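You operate a simulated robot arm through the tools that you are given. There is no shell and no other tool. Be economical: measure what you need, move in short steps, check, and stop when the job is done.

The job below is to be done with a simulated robot arm. You get a single attempt, and the scene is never put back.

Task
Fetch the steel bolt and set it on top of the white tape roll on the top of the black-legged table.

Only the result counts: the job must be done as asked and must still hold three seconds after the hand-in. Knocking over, shifting, dropping, spilling or breaking anything else fails it.

Robot
A 7-joint arm with a two-finger parallel gripper, fixed in place. Base frame: the origin is at the foot of the arm, x ahead of it, y to its left, z up; the work surface is at about z = 0. Readings come in m, rad, newtons and seconds.
With the tool pointing down near the work surface it reaches from about 0.24 to 0.62 m from the base axis. Its first joint turns from -1.152 to 1.152 rad. Payload 2.6 kg.
Tool frame: the origin (TCP) lies between the finger pads and is the grasp point; the fingertips stand 0.03 m ahead of it; z points along the fingers, y is the line along which they close. The gripper opens to 0.094 m. The fingers are 0.028 m wide and 0.01 m thick; the gripper's body (0.05 by 0.096 m) begins 0.055 m behind the TCP.
Orientation is that of the tool frame in the base frame, as a unit quaternion [w, x, y, z]. With the fingers straight down and closing along the base's y, the tool's x points along the base's -x, its y along +y and its z along -z.

Tools
- The arm moves only by the tool send_rows. Its arguments are lists of equal length, an entry for each row: "linear": the shift along the tool's x, y, z in units of 25 mm (1.0 is 25 mm), a list of three; "delta_rot": the turn, a rotation vector about the tool's x, y, z in units of 8 degrees (1.0 is 8 degrees), a list of three; "claw": the closure, from 0 (fully open) to 1 (shut). In form: {"linear": [[x, y, z], ...], "delta_rot": [[rx, ry, rz], ...], "claw": [claw, ...]}. A call has 1 to 12 rows; each row shifts and turns the commanded pose from where the row before left it, along the tool's axes as they then stand. A call with a number of a shift or a turn outside -1 to 1 is refused whole. Rows are played at 5 a second. More than 0.05 m and 0.15 rad between two rows, or a gripper value outside its range, and nothing of the call is played. A pose out of reach is approached as far as the arm can. The call stops where the force on the tool passes 40 N (or 10 N more than at its start, if that is more) or the arm is blocked; 0.2 s more then pass. Each finger travels about 0.072 m/s and halts on what it meets, pressing with about 42 N; the grip force reading is that of the motor and also rises with nothing between the fingers. The clock runs only during rows and for 0.2 s after the last one: add rows that do not move to give the fingers time. The reply holds the time, the measured pose of the TCP, the force on the tool along the base axes, the opening and the grip force, in the units named above and with some noise.
- Cameras (640 x 400 px; columns grow to the right, rows downward): "scene" is fixed at [0.008, 0.4162, 0.5833]; the picture's right is [-0.87, -0.50, 0.00], its down [-0.23, 0.40, -0.89] and it looks along [0.45, -0.77, -0.46] (base axes); focal length 314 px, centre (320, 200). "wrist" rides on the gripper at [-0.037, 0, -0.058] in the tool frame; the picture's right is [0.00, -1.00, 0.00], its down [0.97, 0.00, -0.24] and it looks along [0.24, 0.00, 0.97] (tool axes); focal length 218 px, centre (320, 200). There is no depth. A picture from a camera that has moved, and an enlarged one, comes with that camera's place and axes in the base frame and with its lens. The place of the scene camera against the robot may be out by one fixed shift of up to 0.025 m in any direction.
- snapshot(camera): a new picture of that camera. No time passes.
- zoom(camera, box): a new picture of the part [left, top, right, bottom] of that camera's present view, enlarged. No time passes.
- close_job(): hands the job in; it is judged then, once.

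Work in short steps. Places have to be worked out from the pictures, the camera data and where the tool is seen: move nearer, look again, correct. Check each grasp and each placing, and mend what went wrong. You have 90 turns and 46 pictures in all, those below and enlarged ones among them. Open the gripper and draw the arm clear of the work before you hand the job in, unless the task says otherwise; then end with one line.

The tools are called by a JSON object that holds its "op" and its "data". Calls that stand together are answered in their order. send_rows: Moves the arm, as the interface text tells. Its arguments: {"type":"object","properties":{"linear":{"type":"array","items":{"type":"array","items":{"type":"number"}}},"delta_rot":{"type":"array","items":{"type":"array","items":{"type":"number"}}},"claw":{"type":"array","items":{"type":"number"}}},"required":["linear","delta_rot","claw"]} The other tools are called the same way: snapshot (camera) takes a picture; zoom (camera, box) takes an enlarged picture of a part of a camera's view; close_job () hands the job in.

At the start:

```text
t: 0.0
tcp_pos: [0.3095, -0.2953, 0.2564]
ee_rot: [0.0, -0.001, 1.0, 0.0]
force: [-0.4, -0.3, 0.0]
gripper_width: 0.0941
gripper_force: 0.1
```

scene: 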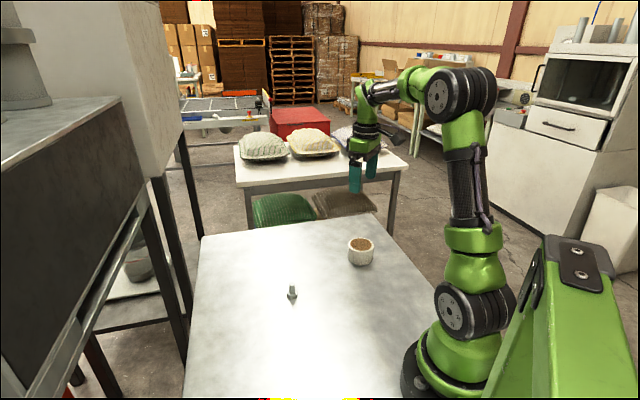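
wrist: 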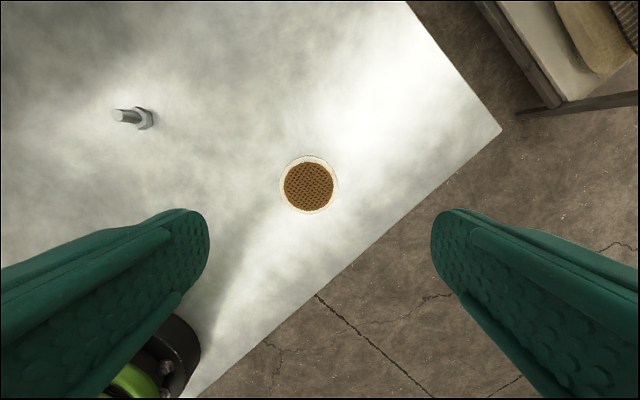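

The wrist view puts the roll near (0.30, -0.28) and the bolt, apparently standing on its head, near (0.38, -0.05). I'll enlarge both to learn their shapes.

{"op": "zoom", "data": {"camera": "scene", "box": [260, 220, 400, 310]}}

{"op": "zoom", "data": {"camera": "wrist", "box": [260, 140, 360, 220]}}

{"op": "zoom", "data": {"camera": "wrist", "box": [90, 80, 190, 150]}}

```text
4.44 times, centred on (330, 265) of scene
camera zoom: at [0.008, 0.4162, 0.5833], right [-0.87, -0.5, 0.0], down [-0.23, 0.4, -0.89], along [0.45, -0.77, -0.46], focal length 1398 px, centre (276, -89)
```

zoom: 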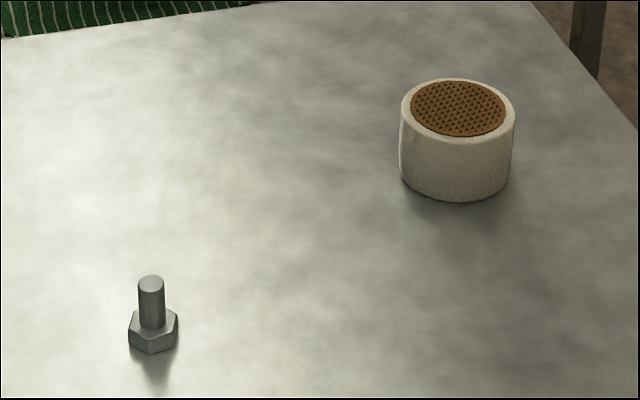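

```text
5.00 times, centred on (310, 180) of wrist
camera zoom: at [0.3465, -0.2969, 0.3142], right [0.0, -1.0, 0.0], down [-0.97, 0.0, 0.24], along [-0.24, 0.0, -0.97], focal length 1091 px, centre (370, 300)
```

zoom: 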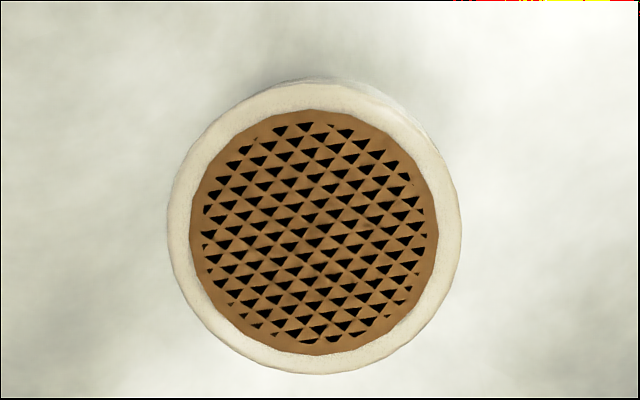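

```text
5.71 times, centred on (140, 115) of wrist
camera zoom: at [0.3465, -0.2969, 0.3142], right [0.0, -1.0, 0.0], down [-0.97, 0.0, 0.24], along [-0.24, 0.0, -0.97], focal length 1247 px, centre (1349, 686)
```

zoom: 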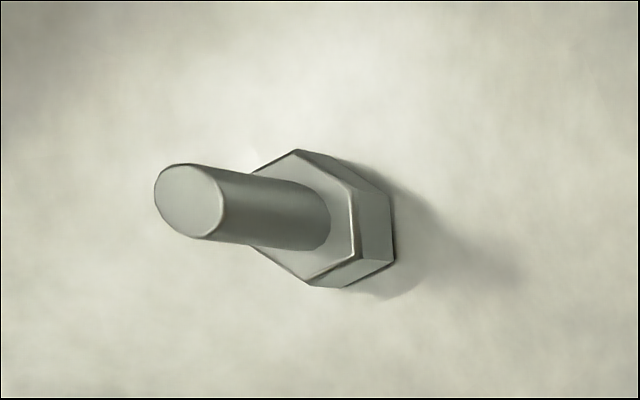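

The roll has a flat closed top about 0.07 m across and 0.04 m high. The bolt stands on its head near (0.380, -0.064), about 0.048 m tall, so I'll move above it for a closer look.

{"op": "send_rows", "data": {"linear": [[-0.12, 0.917, 0.2], [-0.12, 0.917, 0.2], [-0.12, 0.917, 0.2], [-0.12, 0.917, 0.2], [-0.12, 0.917, 0.2], [-0.12, 0.917, 0.2], [-0.12, 0.917, 0.2], [-0.12, 0.917, 0.2], [-0.12, 0.917, 0.2], [-0.12, 0.917, 0.2], [0, 0, 0], [0, 0, 0]], "delta_rot": [[0, 0, 0], [0, 0, 0], [0, 0, 0], [0, 0, 0], [0, 0, 0], [0, 0, 0], [0, 0, 0], [0, 0, 0], [0, 0, 0], [0, 0, 0], [0, 0, 0], [0, 0, 0]], "claw": [0, 0, 0, 0, 0, 0, 0, 0, 0, 0, 0, 0]}}

{"op": "snapshot", "data": {"camera": "wrist"}}

```text
t: 2.6
tcp_pos: [0.3385, -0.0675, 0.2059]
ee_rot: [0.001, -0.001, 1.0, 0.0]
force: [0.4, -0.3, 0.0]
gripper_width: 0.0937
gripper_force: 0.0
```

```text
40 pictures are left
camera wrist: at [0.3759, -0.0681, 0.264], right [0.0, -1.0, 0.0], down [-0.97, 0.0, 0.24], along [-0.24, 0.0, -0.97], focal length 218 px, centre (320, 200)
```

wrist: 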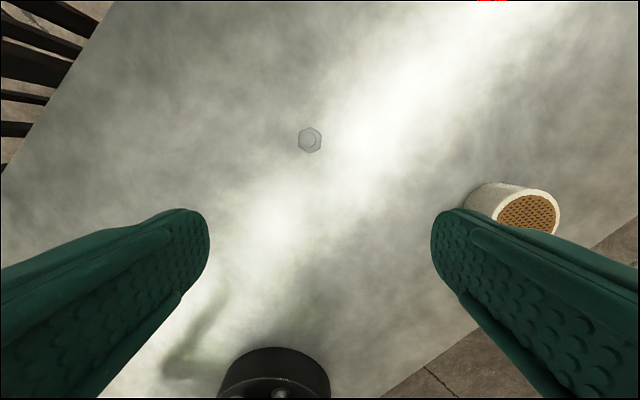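

The bolt is nearly under the camera. I'll enlarge it for an exact fix and to see the hexagon.

{"op": "zoom", "data": {"camera": "wrist", "box": [285, 120, 335, 160]}}

{"op": "zoom", "data": {"camera": "wrist", "box": [450, 160, 570, 250]}}

```text
10.00 times, centred on (310, 140) of wrist
camera zoom: at [0.3759, -0.0681, 0.264], right [0.0, -1.0, 0.0], down [-0.97, 0.0, 0.24], along [-0.24, 0.0, -0.97], focal length 2183 px, centre (420, 800)
```

zoom: 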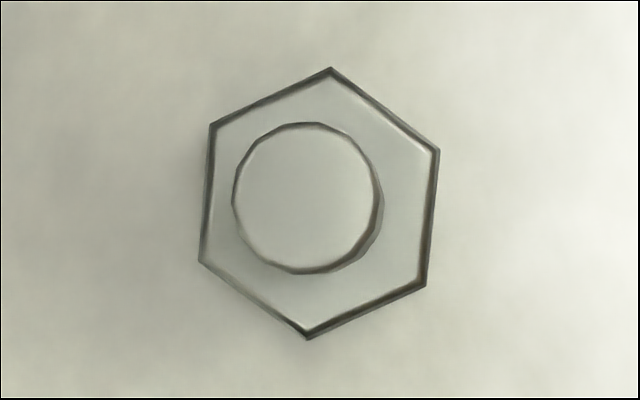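

```text
4.44 times, centred on (510, 205) of wrist
camera zoom: at [0.3759, -0.0681, 0.264], right [0.0, -1.0, 0.0], down [-0.97, 0.0, 0.24], along [-0.24, 0.0, -0.97], focal length 970 px, centre (-524, 178)
```

zoom: 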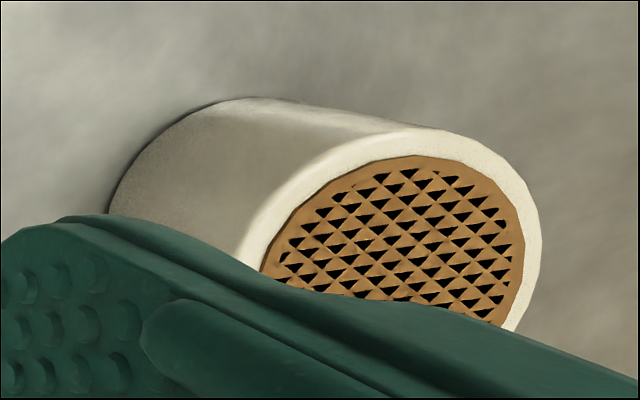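

The bolt axis works out at (0.382, -0.057), with the shank 14 mm and the head about 25 mm across. I'll centre over it at z≈0.10, keeping the fingertips above the bolt, and recheck.

{"op": "send_rows", "data": {"linear": [[-0.348, 0.088, 0.8], [-0.348, 0.088, 0.8], [-0.348, 0.088, 0.8], [-0.348, 0.088, 0.8], [-0.348, 0.088, 0.8], [0, 0, 0], [0, 0, 0]], "delta_rot": [[0, 0, 0], [0, 0, 0], [0, 0, 0], [0, 0, 0], [0, 0, 0], [0, 0, 0], [0, 0, 0]], "claw": [0, 0, 0, 0, 0, 0, 0]}}

{"op": "snapshot", "data": {"camera": "wrist"}}

```text
t: 4.2
tcp_pos: [0.3816, -0.0582, 0.1065]
ee_rot: [0.0, 0.0, 1.0, 0.0]
force: [0.8, 1.5, -0.4]
gripper_width: 0.094
gripper_force: 0.0
```

```text
37 pictures are left
camera wrist: at [0.4192, -0.0578, 0.1644], right [0.0, -1.0, 0.0], down [-0.97, 0.0, 0.24], along [-0.24, 0.0, -0.97], focal length 218 px, centre (320, 200)
```

wrist: 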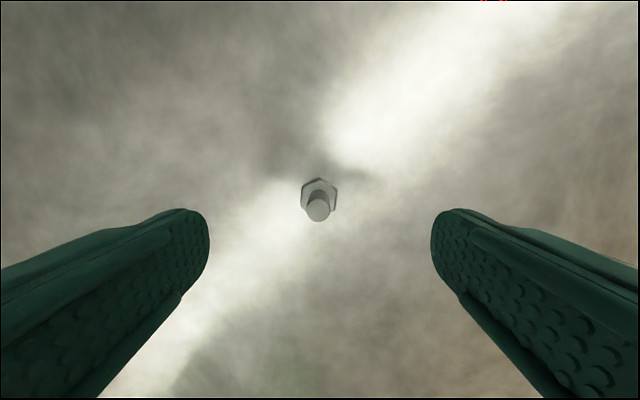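

The shank reads at (0.384, -0.057), so the fingers are centred within 2–3 mm. I'll descend to TCP z≈0.049, leaving the tips just above the head, and close on the shank.

{"op": "send_rows", "data": {"linear": [[-0.1, 0.03, 0.6], [0, 0, 0.6], [0, 0, 0.6], [0, 0, 0.5], [0, 0, 0], [0, 0, 0], [0, 0, 0], [0, 0, 0], [0, 0, 0], [0, 0, 0], [0, 0, 0], [0, 0, 0]], "delta_rot": [[0, 0, 0], [0, 0, 0], [0, 0, 0], [0, 0, 0], [0, 0, 0], [0, 0, 0], [0, 0, 0], [0, 0, 0], [0, 0, 0], [0, 0, 0], [0, 0, 0], [0, 0, 0]], "claw": [0, 0, 0, 0, 0, 0, 0.5, 0.8, 1, 1, 1, 1]}}

{"op": "snapshot", "data": {"camera": "wrist"}}

```text
t: 6.8
tcp_pos: [0.3845, -0.0565, 0.0496]
ee_rot: [0.0, 0.0, 1.0, 0.001]
force: [0.8, 0.4, 0.0]
gripper_width: 0.0136
gripper_force: 41.7
```

```text
36 pictures are left
camera wrist: at [0.4217, -0.0562, 0.1069], right [0.0, -1.0, 0.0], down [-0.97, 0.0, 0.24], along [-0.24, 0.0, -0.97], focal length 218 px, centre (320, 200)
```

wrist: 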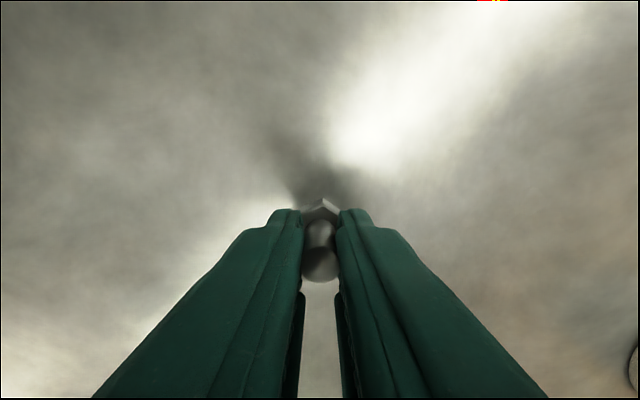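

The opening of 13.6 mm at 42 N means the shank is held. I'll lift it straight up to about z=0.17.

{"op": "send_rows", "data": {"linear": [[0, 0, -0.4], [0, 0, -0.8], [0, 0, -0.9], [0, 0, -0.9], [0, 0, -0.9], [0, 0, -0.9], [0, 0, 0]], "delta_rot": [[0, 0, 0], [0, 0, 0], [0, 0, 0], [0, 0, 0], [0, 0, 0], [0, 0, 0], [0, 0, 0]], "claw": [1, 1, 1, 1, 1, 1, 1]}}

{"op": "snapshot", "data": {"camera": "scene"}}

```text
t: 8.4
tcp_pos: [0.3856, -0.0586, 0.1694]
ee_rot: [0.0, 0.0, 1.0, 0.0]
force: [0.0, -1.0, -0.5]
gripper_width: 0.0133
gripper_force: 42.0
```

```text
35 pictures are left
```

scene: 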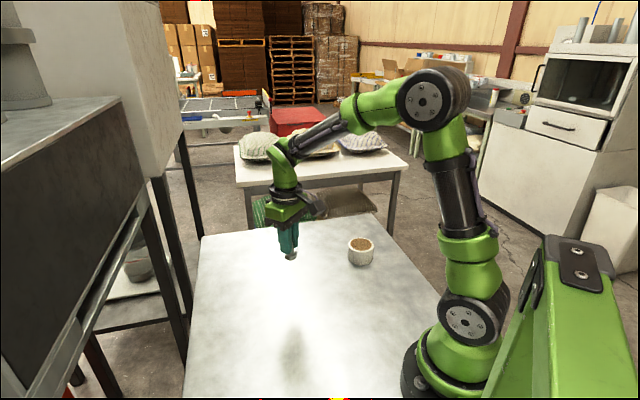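

The bolt is up with the gripper. Next I'll carry it level to about (0.26, -0.283), just short of the roll in x, so the wrist camera can look down on the roll.

{"op": "send_rows", "data": {"linear": [[0.5, -0.9, 0], [0.5, -0.9, 0], [0.5, -0.9, 0], [0.5, -0.9, 0], [0.5, -0.9, 0], [0.5, -0.9, 0], [0.5, -0.9, 0], [0.5, -0.9, 0], [0.5, -0.9, 0], [0.5, -0.9, 0], [0, 0, 0], [0, 0, 0]], "delta_rot": [[0, 0, 0], [0, 0, 0], [0, 0, 0], [0, 0, 0], [0, 0, 0], [0, 0, 0], [0, 0, 0], [0, 0, 0], [0, 0, 0], [0, 0, 0], [0, 0, 0], [0, 0, 0]], "claw": [1, 1, 1, 1, 1, 1, 1, 1, 1, 1, 1, 1]}}

{"op": "snapshot", "data": {"camera": "wrist"}}

{"op": "zoom", "data": {"camera": "wrist", "box": [240, 90, 400, 210]}}

{"op": "zoom", "data": {"camera": "scene", "box": [320, 190, 440, 280]}}

```text
t: 11.0
tcp_pos: [0.2616, -0.2804, 0.1686]
ee_rot: [0.0, -0.001, 1.0, 0.0]
force: [0.4, -0.7, -0.3]
gripper_width: 0.0136
gripper_force: 41.8
```

```text
34 pictures are left
camera wrist: at [0.2982, -0.2816, 0.2267], right [0.0, -1.0, 0.0], down [-0.97, 0.0, 0.24], along [-0.24, 0.0, -0.97], focal length 218 px, centre (320, 200)
```

wrist: 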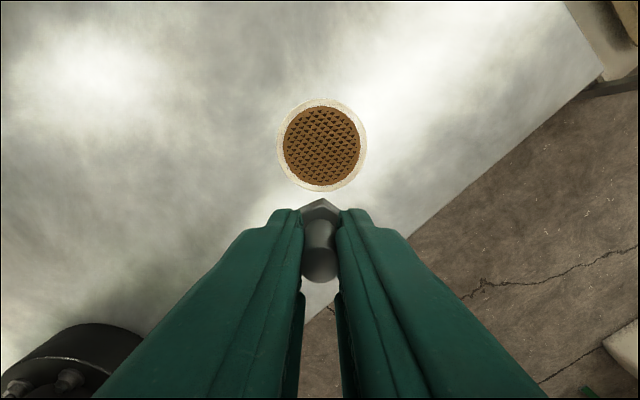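

```text
3.33 times, centred on (320, 150) of wrist
camera zoom: at [0.2982, -0.2816, 0.2267], right [0.0, -1.0, 0.0], down [-0.97, 0.0, 0.24], along [-0.24, 0.0, -0.97], focal length 728 px, centre (320, 367)
```

zoom: 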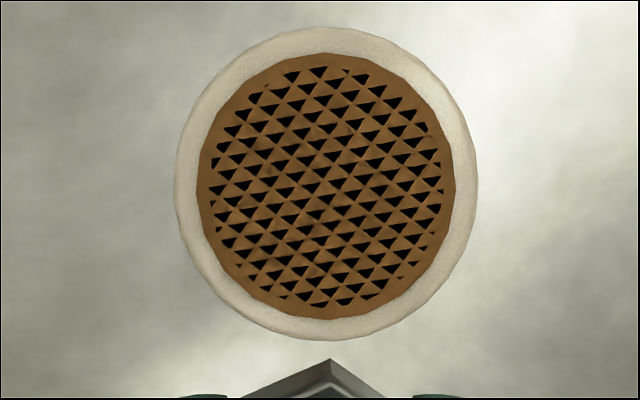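

```text
4.44 times, centred on (380, 235) of scene
camera zoom: at [0.008, 0.4162, 0.5833], right [-0.87, -0.5, 0.0], down [-0.23, 0.4, -0.89], along [0.45, -0.77, -0.46], focal length 1398 px, centre (53, 44)
```

zoom: 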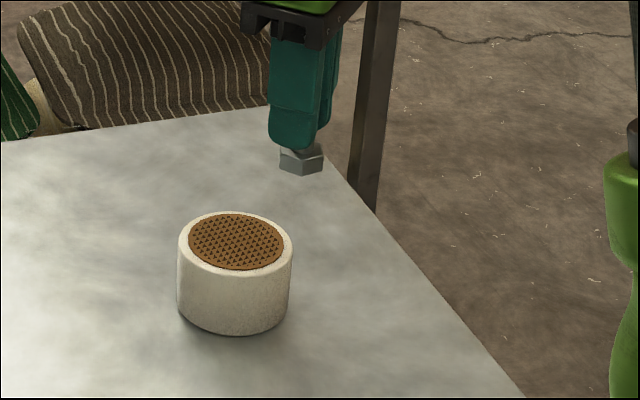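

The roll centre comes out at (0.299, -0.283), almost independent of its height. I'll move over it, go down to TCP z≈0.112 and check the gap from the scene camera.

{"op": "send_rows", "data": {"linear": [[-0.5, -0.02, 0], [-0.5, -0.02, 0], [-0.5, -0.02, 0], [0, 0, 0.6], [0, 0, 0.6], [0, 0, 0.6], [0, 0, 0.46], [0, 0, 0], [0, 0, 0]], "delta_rot": [[0, 0, 0], [0, 0, 0], [0, 0, 0], [0, 0, 0], [0, 0, 0], [0, 0, 0], [0, 0, 0], [0, 0, 0], [0, 0, 0]], "claw": [1, 1, 1, 1, 1, 1, 1, 1, 1]}}

{"op": "zoom", "data": {"camera": "scene", "box": [320, 200, 420, 275]}}

{"op": "snapshot", "data": {"camera": "wrist"}}

```text
t: 13.0
tcp_pos: [0.2983, -0.2819, 0.1122]
ee_rot: [-0.001, 0.0, 1.0, 0.0]
force: [1.0, -0.2, -0.2]
gripper_width: 0.0131
gripper_force: 42.3
```

```text
5.33 times, centred on (370, 238) of scene
camera zoom: at [0.008, 0.4162, 0.5833], right [-0.87, -0.5, 0.0], down [-0.23, 0.4, -0.89], along [0.45, -0.77, -0.46], focal length 1677 px, centre (53, 0)
```

zoom: 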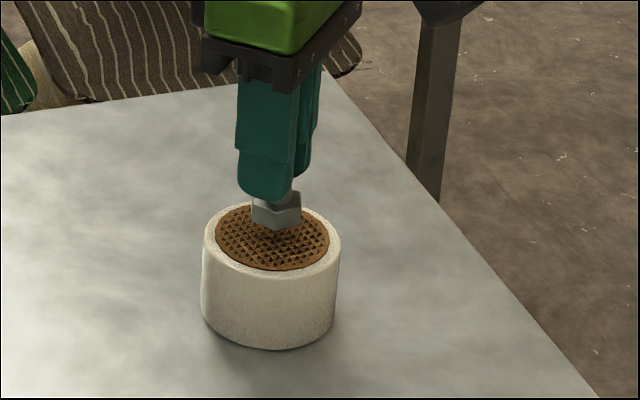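

```text
30 pictures are left
camera wrist: at [0.3353, -0.2818, 0.1697], right [0.0, -1.0, 0.0], down [-0.97, 0.0, 0.24], along [-0.24, 0.0, -0.97], focal length 218 px, centre (320, 200)
```

wrist: 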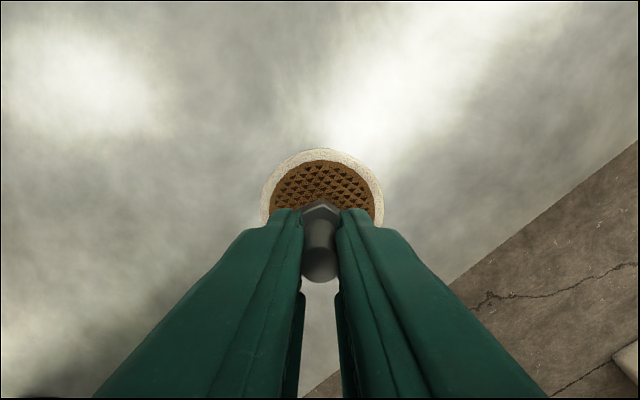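

The bolt hangs centred over the roll with a gap of about 15 mm. I'll lower it 10 mm slowly.

{"op": "send_rows", "data": {"linear": [[0, 0, 0.08], [0, 0, 0.08], [0, 0, 0.08], [0, 0, 0.08], [0, 0, 0.08], [0, 0, 0]], "delta_rot": [[0, 0, 0], [0, 0, 0], [0, 0, 0], [0, 0, 0], [0, 0, 0], [0, 0, 0]], "claw": [1, 1, 1, 1, 1, 1]}}

{"op": "zoom", "data": {"camera": "scene", "box": [340, 215, 390, 255]}}

```text
t: 14.4
tcp_pos: [0.2969, -0.2813, 0.1025]
ee_rot: [-0.001, 0.0, 1.0, 0.0]
force: [0.3, -0.5, -1.6]
gripper_width: 0.0132
gripper_force: 41.8
```

```text
10.00 times, centred on (365, 235) of scene
camera zoom: at [0.008, 0.4162, 0.5833], right [-0.87, -0.5, 0.0], down [-0.23, 0.4, -0.89], along [0.45, -0.77, -0.46], focal length 3144 px, centre (-130, -150)
```

zoom: 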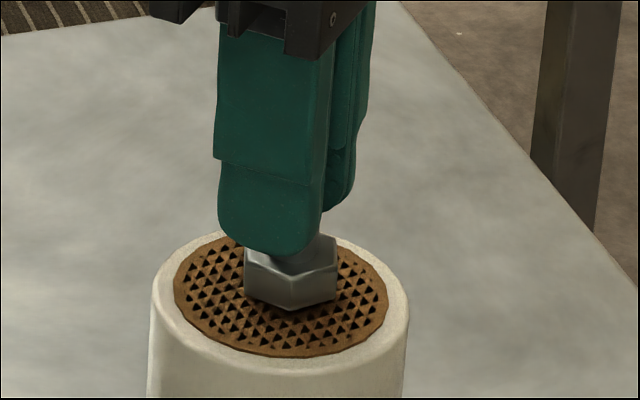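

No contact yet, and the gap is a few mm. I'll continue in 1 mm steps, watching the force.

{"op": "send_rows", "data": {"linear": [[0, 0, 0.04], [0, 0, 0.04], [0, 0, 0.04], [0, 0, 0.04], [0, 0, 0]], "delta_rot": [[0, 0, 0], [0, 0, 0], [0, 0, 0], [0, 0, 0], [0, 0, 0]], "claw": [1, 1, 1, 1, 1]}}

{"op": "zoom", "data": {"camera": "scene", "box": [340, 215, 390, 255]}}

```text
t: 15.6
tcp_pos: [0.2969, -0.2824, 0.0993]
ee_rot: [-0.001, -0.001, 1.0, 0.0]
force: [0.0, 0.1, -1.4]
gripper_width: 0.0135
gripper_force: 41.8
```

```text
10.00 times, centred on (365, 235) of scene
camera zoom: at [0.008, 0.4162, 0.5833], right [-0.87, -0.5, 0.0], down [-0.23, 0.4, -0.89], along [0.45, -0.77, -0.46], focal length 3144 px, centre (-130, -150)
```

zoom: 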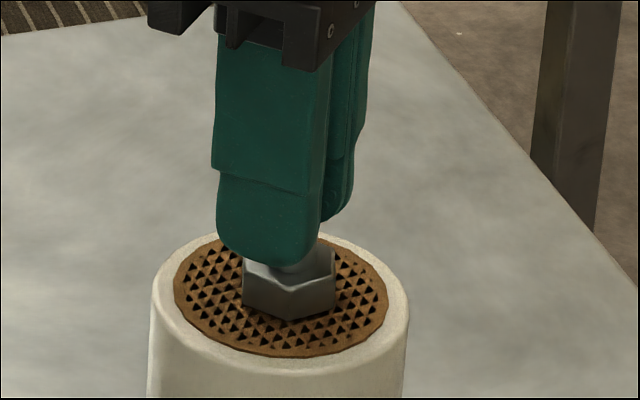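

Force is still near zero, so I'll keep going in 1 mm steps.

{"op": "send_rows", "data": {"linear": [[0, 0, 0.04], [0, 0, 0.04], [0, 0, 0], [0, 0, 0]], "delta_rot": [[0, 0, 0], [0, 0, 0], [0, 0, 0], [0, 0, 0]], "claw": [1, 1, 1, 1]}}

```text
t: 16.6
tcp_pos: [0.2985, -0.2829, 0.0967]
ee_rot: [0.0, 0.0, 1.0, 0.0]
force: [-1.0, -0.1, 4.9]
gripper_width: 0.0132
gripper_force: 42.0
```

An upward force of 5 N suggests first contact. One more 0.5 mm should confirm it.

{"op": "send_rows", "data": {"linear": [[0, 0, 0.02], [0, 0, 0], [0, 0, 0]], "delta_rot": [[0, 0, 0], [0, 0, 0], [0, 0, 0]], "claw": [1, 1, 1]}}

{"op": "zoom", "data": {"camera": "scene", "box": [340, 215, 390, 255]}}

```text
t: 17.4
tcp_pos: [0.298, -0.2832, 0.0972]
ee_rot: [0.001, 0.0, 1.0, 0.0]
force: [-2.0, 1.7, 13.9]
gripper_width: 0.0132
gripper_force: 41.9
```

```text
10.00 times, centred on (365, 235) of scene
camera zoom: at [0.0079, 0.4162, 0.5832], right [-0.87, -0.5, 0.0], down [-0.23, 0.4, -0.89], along [0.45, -0.77, -0.46], focal length 3144 px, centre (-130, -150)
```

zoom: 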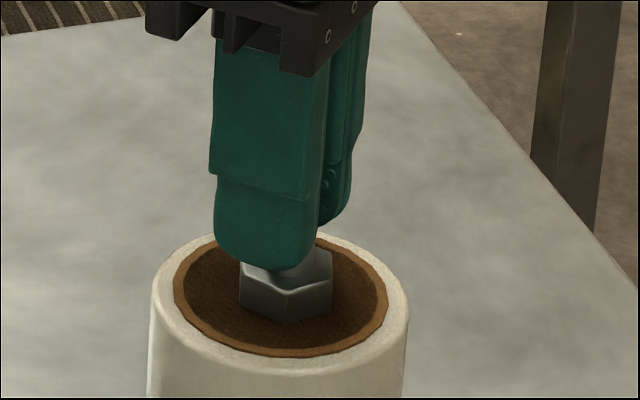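

Contact is confirmed at 14 N, but the patterned disc inside the ring has gone and the core now looks hollow. I won't release. I'll look again first to see what changed.

{"op": "zoom", "data": {"camera": "scene", "box": [345, 230, 380, 258]}}

{"op": "snapshot", "data": {"camera": "wrist"}}

```text
14.29 times, centred on (362, 244) of scene
camera zoom: at [0.0079, 0.4162, 0.5832], right [-0.87, -0.5, 0.0], down [-0.23, 0.4, -0.89], along [0.45, -0.77, -0.46], focal length 4492 px, centre (-287, -429)
```

zoom: 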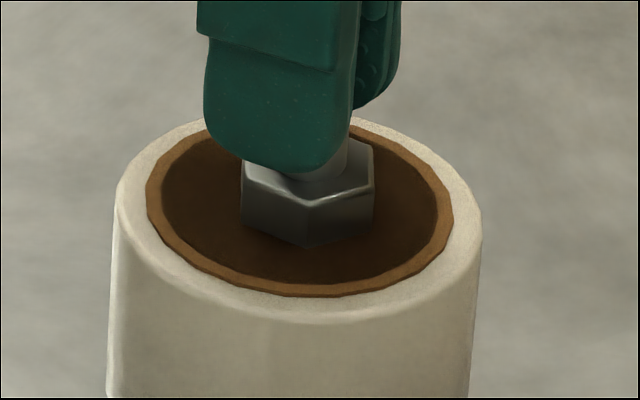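

```text
25 pictures are left
camera wrist: at [0.3352, -0.2826, 0.1547], right [0.0, -1.0, 0.0], down [-0.97, 0.0, 0.24], along [-0.24, 0.0, -0.97], focal length 218 px, centre (320, 200)
```

wrist: 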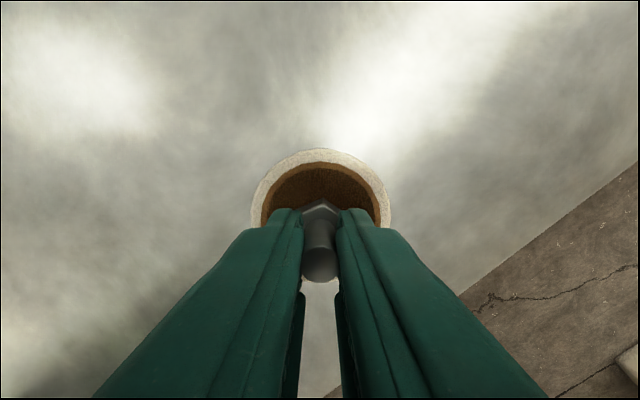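

The inside now looks like an open cup. A still row will show whether anything is still carrying the bolt.

{"op": "send_rows", "data": {"linear": [[0, 0, 0], [0, 0, 0]], "delta_rot": [[0, 0, 0], [0, 0, 0]], "claw": [1, 1]}}

{"op": "zoom", "data": {"camera": "wrist", "box": [240, 140, 400, 240]}}

```text
t: 18.0
tcp_pos: [0.298, -0.282, 0.0967]
ee_rot: [0.0, 0.0, 1.0, -0.001]
force: [-1.2, 1.2, 13.3]
gripper_width: 0.0135
gripper_force: 41.9
```

```text
4.00 times, centred on (320, 190) of wrist
camera zoom: at [0.3352, -0.2827, 0.1547], right [0.0, -1.0, 0.0], down [-0.97, 0.0, 0.24], along [-0.24, 0.0, -0.97], focal length 873 px, centre (320, 240)
```

zoom: 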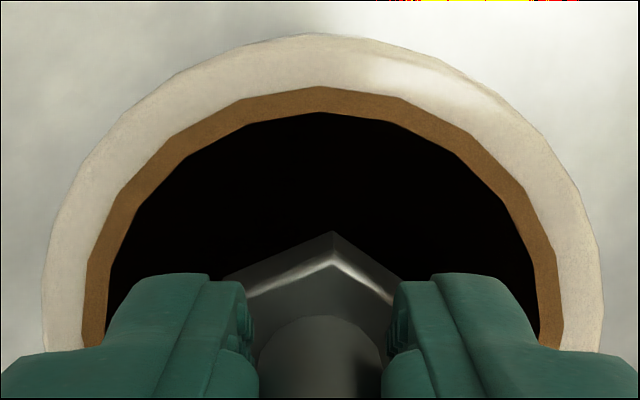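

The load is steady at 13 N, so something near rim height still carries the bolt, and the pattern may only be a rendering quirk. I'll lift 30 mm with the bolt still held and look into the roll.

{"op": "send_rows", "data": {"linear": [[0, 0, -0.3], [0, 0, -0.9], [0.75, 0, 0], [0.75, 0, 0], [0, 0, 0], [0, 0, 0]], "delta_rot": [[0, 0, 0], [0, 0, 0], [0, 0, 0], [0, 0, 0], [0, 0, 0], [0, 0, 0]], "claw": [1, 1, 1, 1, 1, 1]}}

{"op": "zoom", "data": {"camera": "wrist", "box": [240, 80, 400, 220]}}

{"op": "zoom", "data": {"camera": "scene", "box": [335, 215, 395, 275]}}

```text
t: 19.4
tcp_pos: [0.258, -0.281, 0.1257]
ee_rot: [-0.001, 0.0, 1.0, -0.001]
force: [0.1, 0.4, -1.5]
gripper_width: 0.0135
gripper_force: 41.9
```

```text
2.86 times, centred on (320, 150) of wrist
camera zoom: at [0.2962, -0.2819, 0.1839], right [0.0, -1.0, 0.0], down [-0.97, 0.0, 0.24], along [-0.24, 0.0, -0.97], focal length 624 px, centre (320, 343)
```

zoom: 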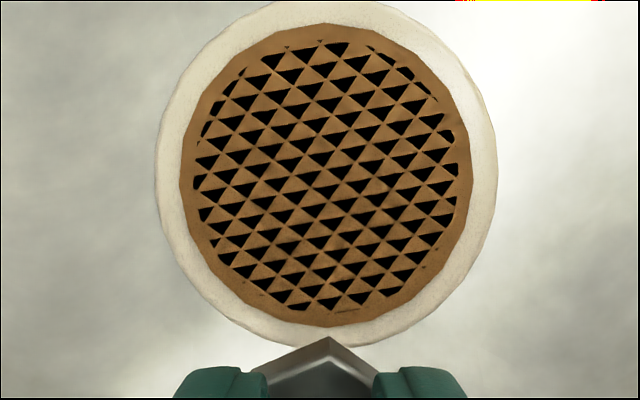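

```text
6.67 times, centred on (365, 245) of scene
camera zoom: at [0.008, 0.4162, 0.5833], right [-0.87, -0.5, 0.0], down [-0.23, 0.4, -0.89], along [0.45, -0.77, -0.46], focal length 2096 px, centre (20, -100)
```

zoom: 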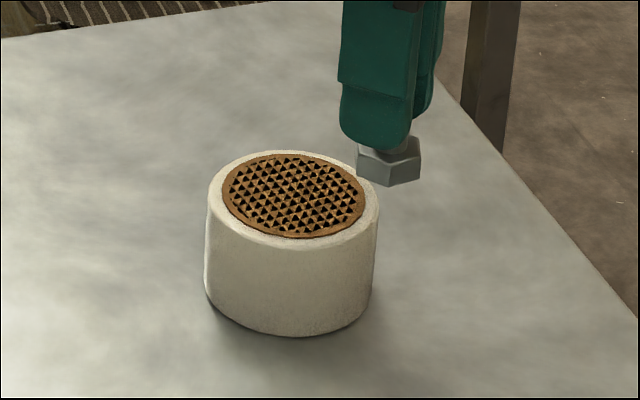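

The disc is back and the roll is unmoved, so the change was only rendering. The contact at rim height showed a solid top in the centre. I'll go back over the centre and lower to light contact.

{"op": "send_rows", "data": {"linear": [[-0.75, 0, 0], [-0.75, 0, 0], [0, 0, 0], [0, 0, 0.4], [0, 0, 0.4], [0, 0, 0.2], [0, 0, 0.1], [0, 0, 0.04], [0, 0, 0.04], [0, 0, 0], [0, 0, 0]], "delta_rot": [[0, 0, 0], [0, 0, 0], [0, 0, 0], [0, 0, 0], [0, 0, 0], [0, 0, 0], [0, 0, 0], [0, 0, 0], [0, 0, 0], [0, 0, 0], [0, 0, 0]], "claw": [1, 1, 1, 1, 1, 1, 1, 1, 1, 1, 1]}}

{"op": "zoom", "data": {"camera": "scene", "box": [335, 215, 395, 275]}}

```text
t: 21.8
tcp_pos: [0.2983, -0.2824, 0.0968]
ee_rot: [0.001, 0.0, 1.0, -0.001]
force: [-1.9, 0.4, 13.3]
gripper_width: 0.0135
gripper_force: 41.3
```

```text
6.67 times, centred on (365, 245) of scene
camera zoom: at [0.0079, 0.4162, 0.5832], right [-0.87, -0.5, 0.0], down [-0.23, 0.4, -0.89], along [0.45, -0.77, -0.46], focal length 2096 px, centre (20, -100)
```

zoom: 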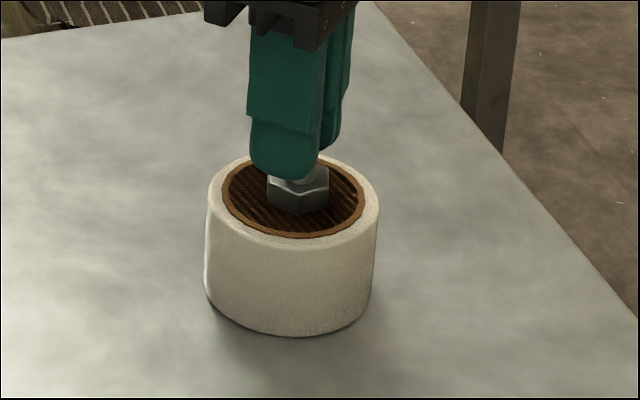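

The contact repeats at the same height and load, seated and centred. I'll ease the preload off slightly, then open the fingers gradually without moving.

{"op": "send_rows", "data": {"linear": [[0, 0, -0.015], [0, 0, 0], [0, 0, 0], [0, 0, 0], [0, 0, 0], [0, 0, 0], [0, 0, 0], [0, 0, 0]], "delta_rot": [[0, 0, 0], [0, 0, 0], [0, 0, 0], [0, 0, 0], [0, 0, 0], [0, 0, 0], [0, 0, 0], [0, 0, 0]], "claw": [1, 1, 0.84, 0.8, 0.7, 0.5, 0.4, 0.4]}}

{"op": "zoom", "data": {"camera": "scene", "box": [335, 215, 395, 275]}}

{"op": "snapshot", "data": {"camera": "wrist"}}

```text
t: 23.6
tcp_pos: [0.299, -0.2828, 0.0968]
ee_rot: [0.0, 0.0, 1.0, 0.001]
force: [0.0, 0.1, 0.6]
gripper_width: 0.0565
gripper_force: 0.1
```

```text
6.67 times, centred on (365, 245) of scene
camera zoom: at [0.008, 0.4162, 0.5833], right [-0.87, -0.5, 0.0], down [-0.23, 0.4, -0.89], along [0.45, -0.77, -0.46], focal length 2096 px, centre (20, -100)
```

zoom: 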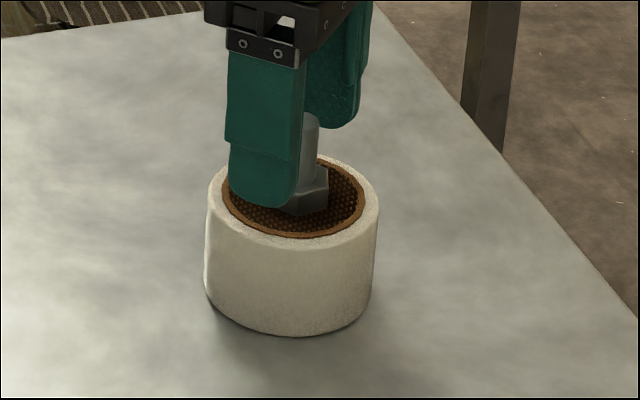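

```text
19 pictures are left
camera wrist: at [0.3349, -0.2827, 0.1544], right [0.0, -1.0, 0.0], down [-0.97, 0.0, 0.24], along [-0.24, 0.0, -0.97], focal length 218 px, centre (320, 200)
```

wrist: 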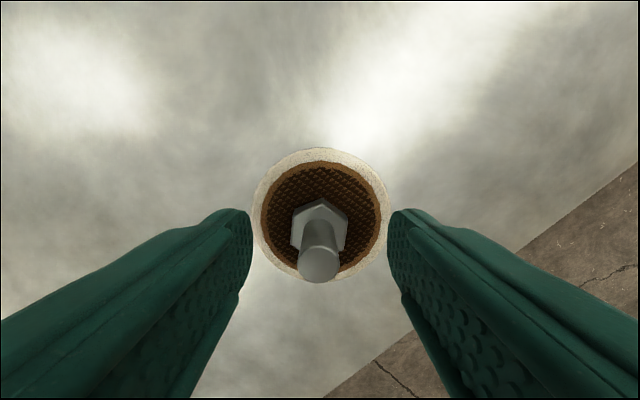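

The bolt stands free on the roll between the open fingers. I'll open fully, rise straight up, and move aside.

{"op": "send_rows", "data": {"linear": [[0, 0, 0], [0, 0, -0.4], [0, 0, -0.8], [0, 0, -0.9], [0, 0, -0.9], [0, 0, -0.9], [0, 0, -0.9], [0.5, 0, 0], [0.5, 0, 0], [0, 0, 0], [0, 0, 0]], "delta_rot": [[0, 0, 0], [0, 0, 0], [0, 0, 0], [0, 0, 0], [0, 0, 0], [0, 0, 0], [0, 0, 0], [0, 0, 0], [0, 0, 0], [0, 0, 0], [0, 0, 0]], "claw": [0.2, 0, 0, 0, 0, 0, 0, 0, 0, 0, 0]}}

{"op": "zoom", "data": {"camera": "scene", "box": [325, 185, 405, 275]}}

{"op": "snapshot", "data": {"camera": "wrist"}}

```text
t: 26.0
tcp_pos: [0.2728, -0.2834, 0.2169]
ee_rot: [0.0, 0.001, 1.0, 0.001]
force: [0.2, -0.7, 0.1]
gripper_width: 0.094
gripper_force: 0.1
```

```text
4.44 times, centred on (365, 230) of scene
camera zoom: at [0.008, 0.4162, 0.5833], right [-0.87, -0.5, 0.0], down [-0.23, 0.4, -0.89], along [0.45, -0.77, -0.46], focal length 1398 px, centre (120, 67)
```

zoom: 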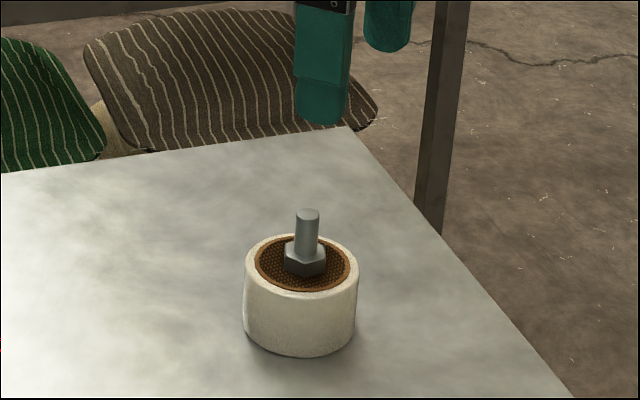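

```text
17 pictures are left
camera wrist: at [0.3099, -0.2831, 0.2745], right [0.0, -1.0, 0.0], down [-0.97, 0.0, 0.24], along [-0.24, 0.0, -0.97], focal length 218 px, centre (320, 200)
```

wrist: 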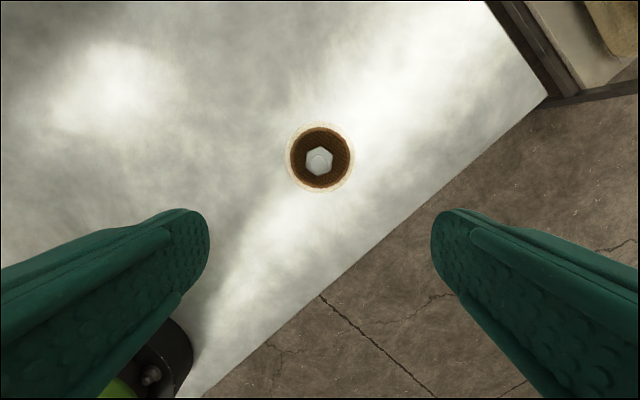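

The bolt stands upright and centred on the roll, the roll is where it was, and the open gripper is clear above. I'm handing the job in.

{"op": "close_job", "data": {}}

```text
The job is handed in.
```

The steel bolt is standing upright, centred on top of the white tape roll; the arm is open and clear, and the job is handed in.
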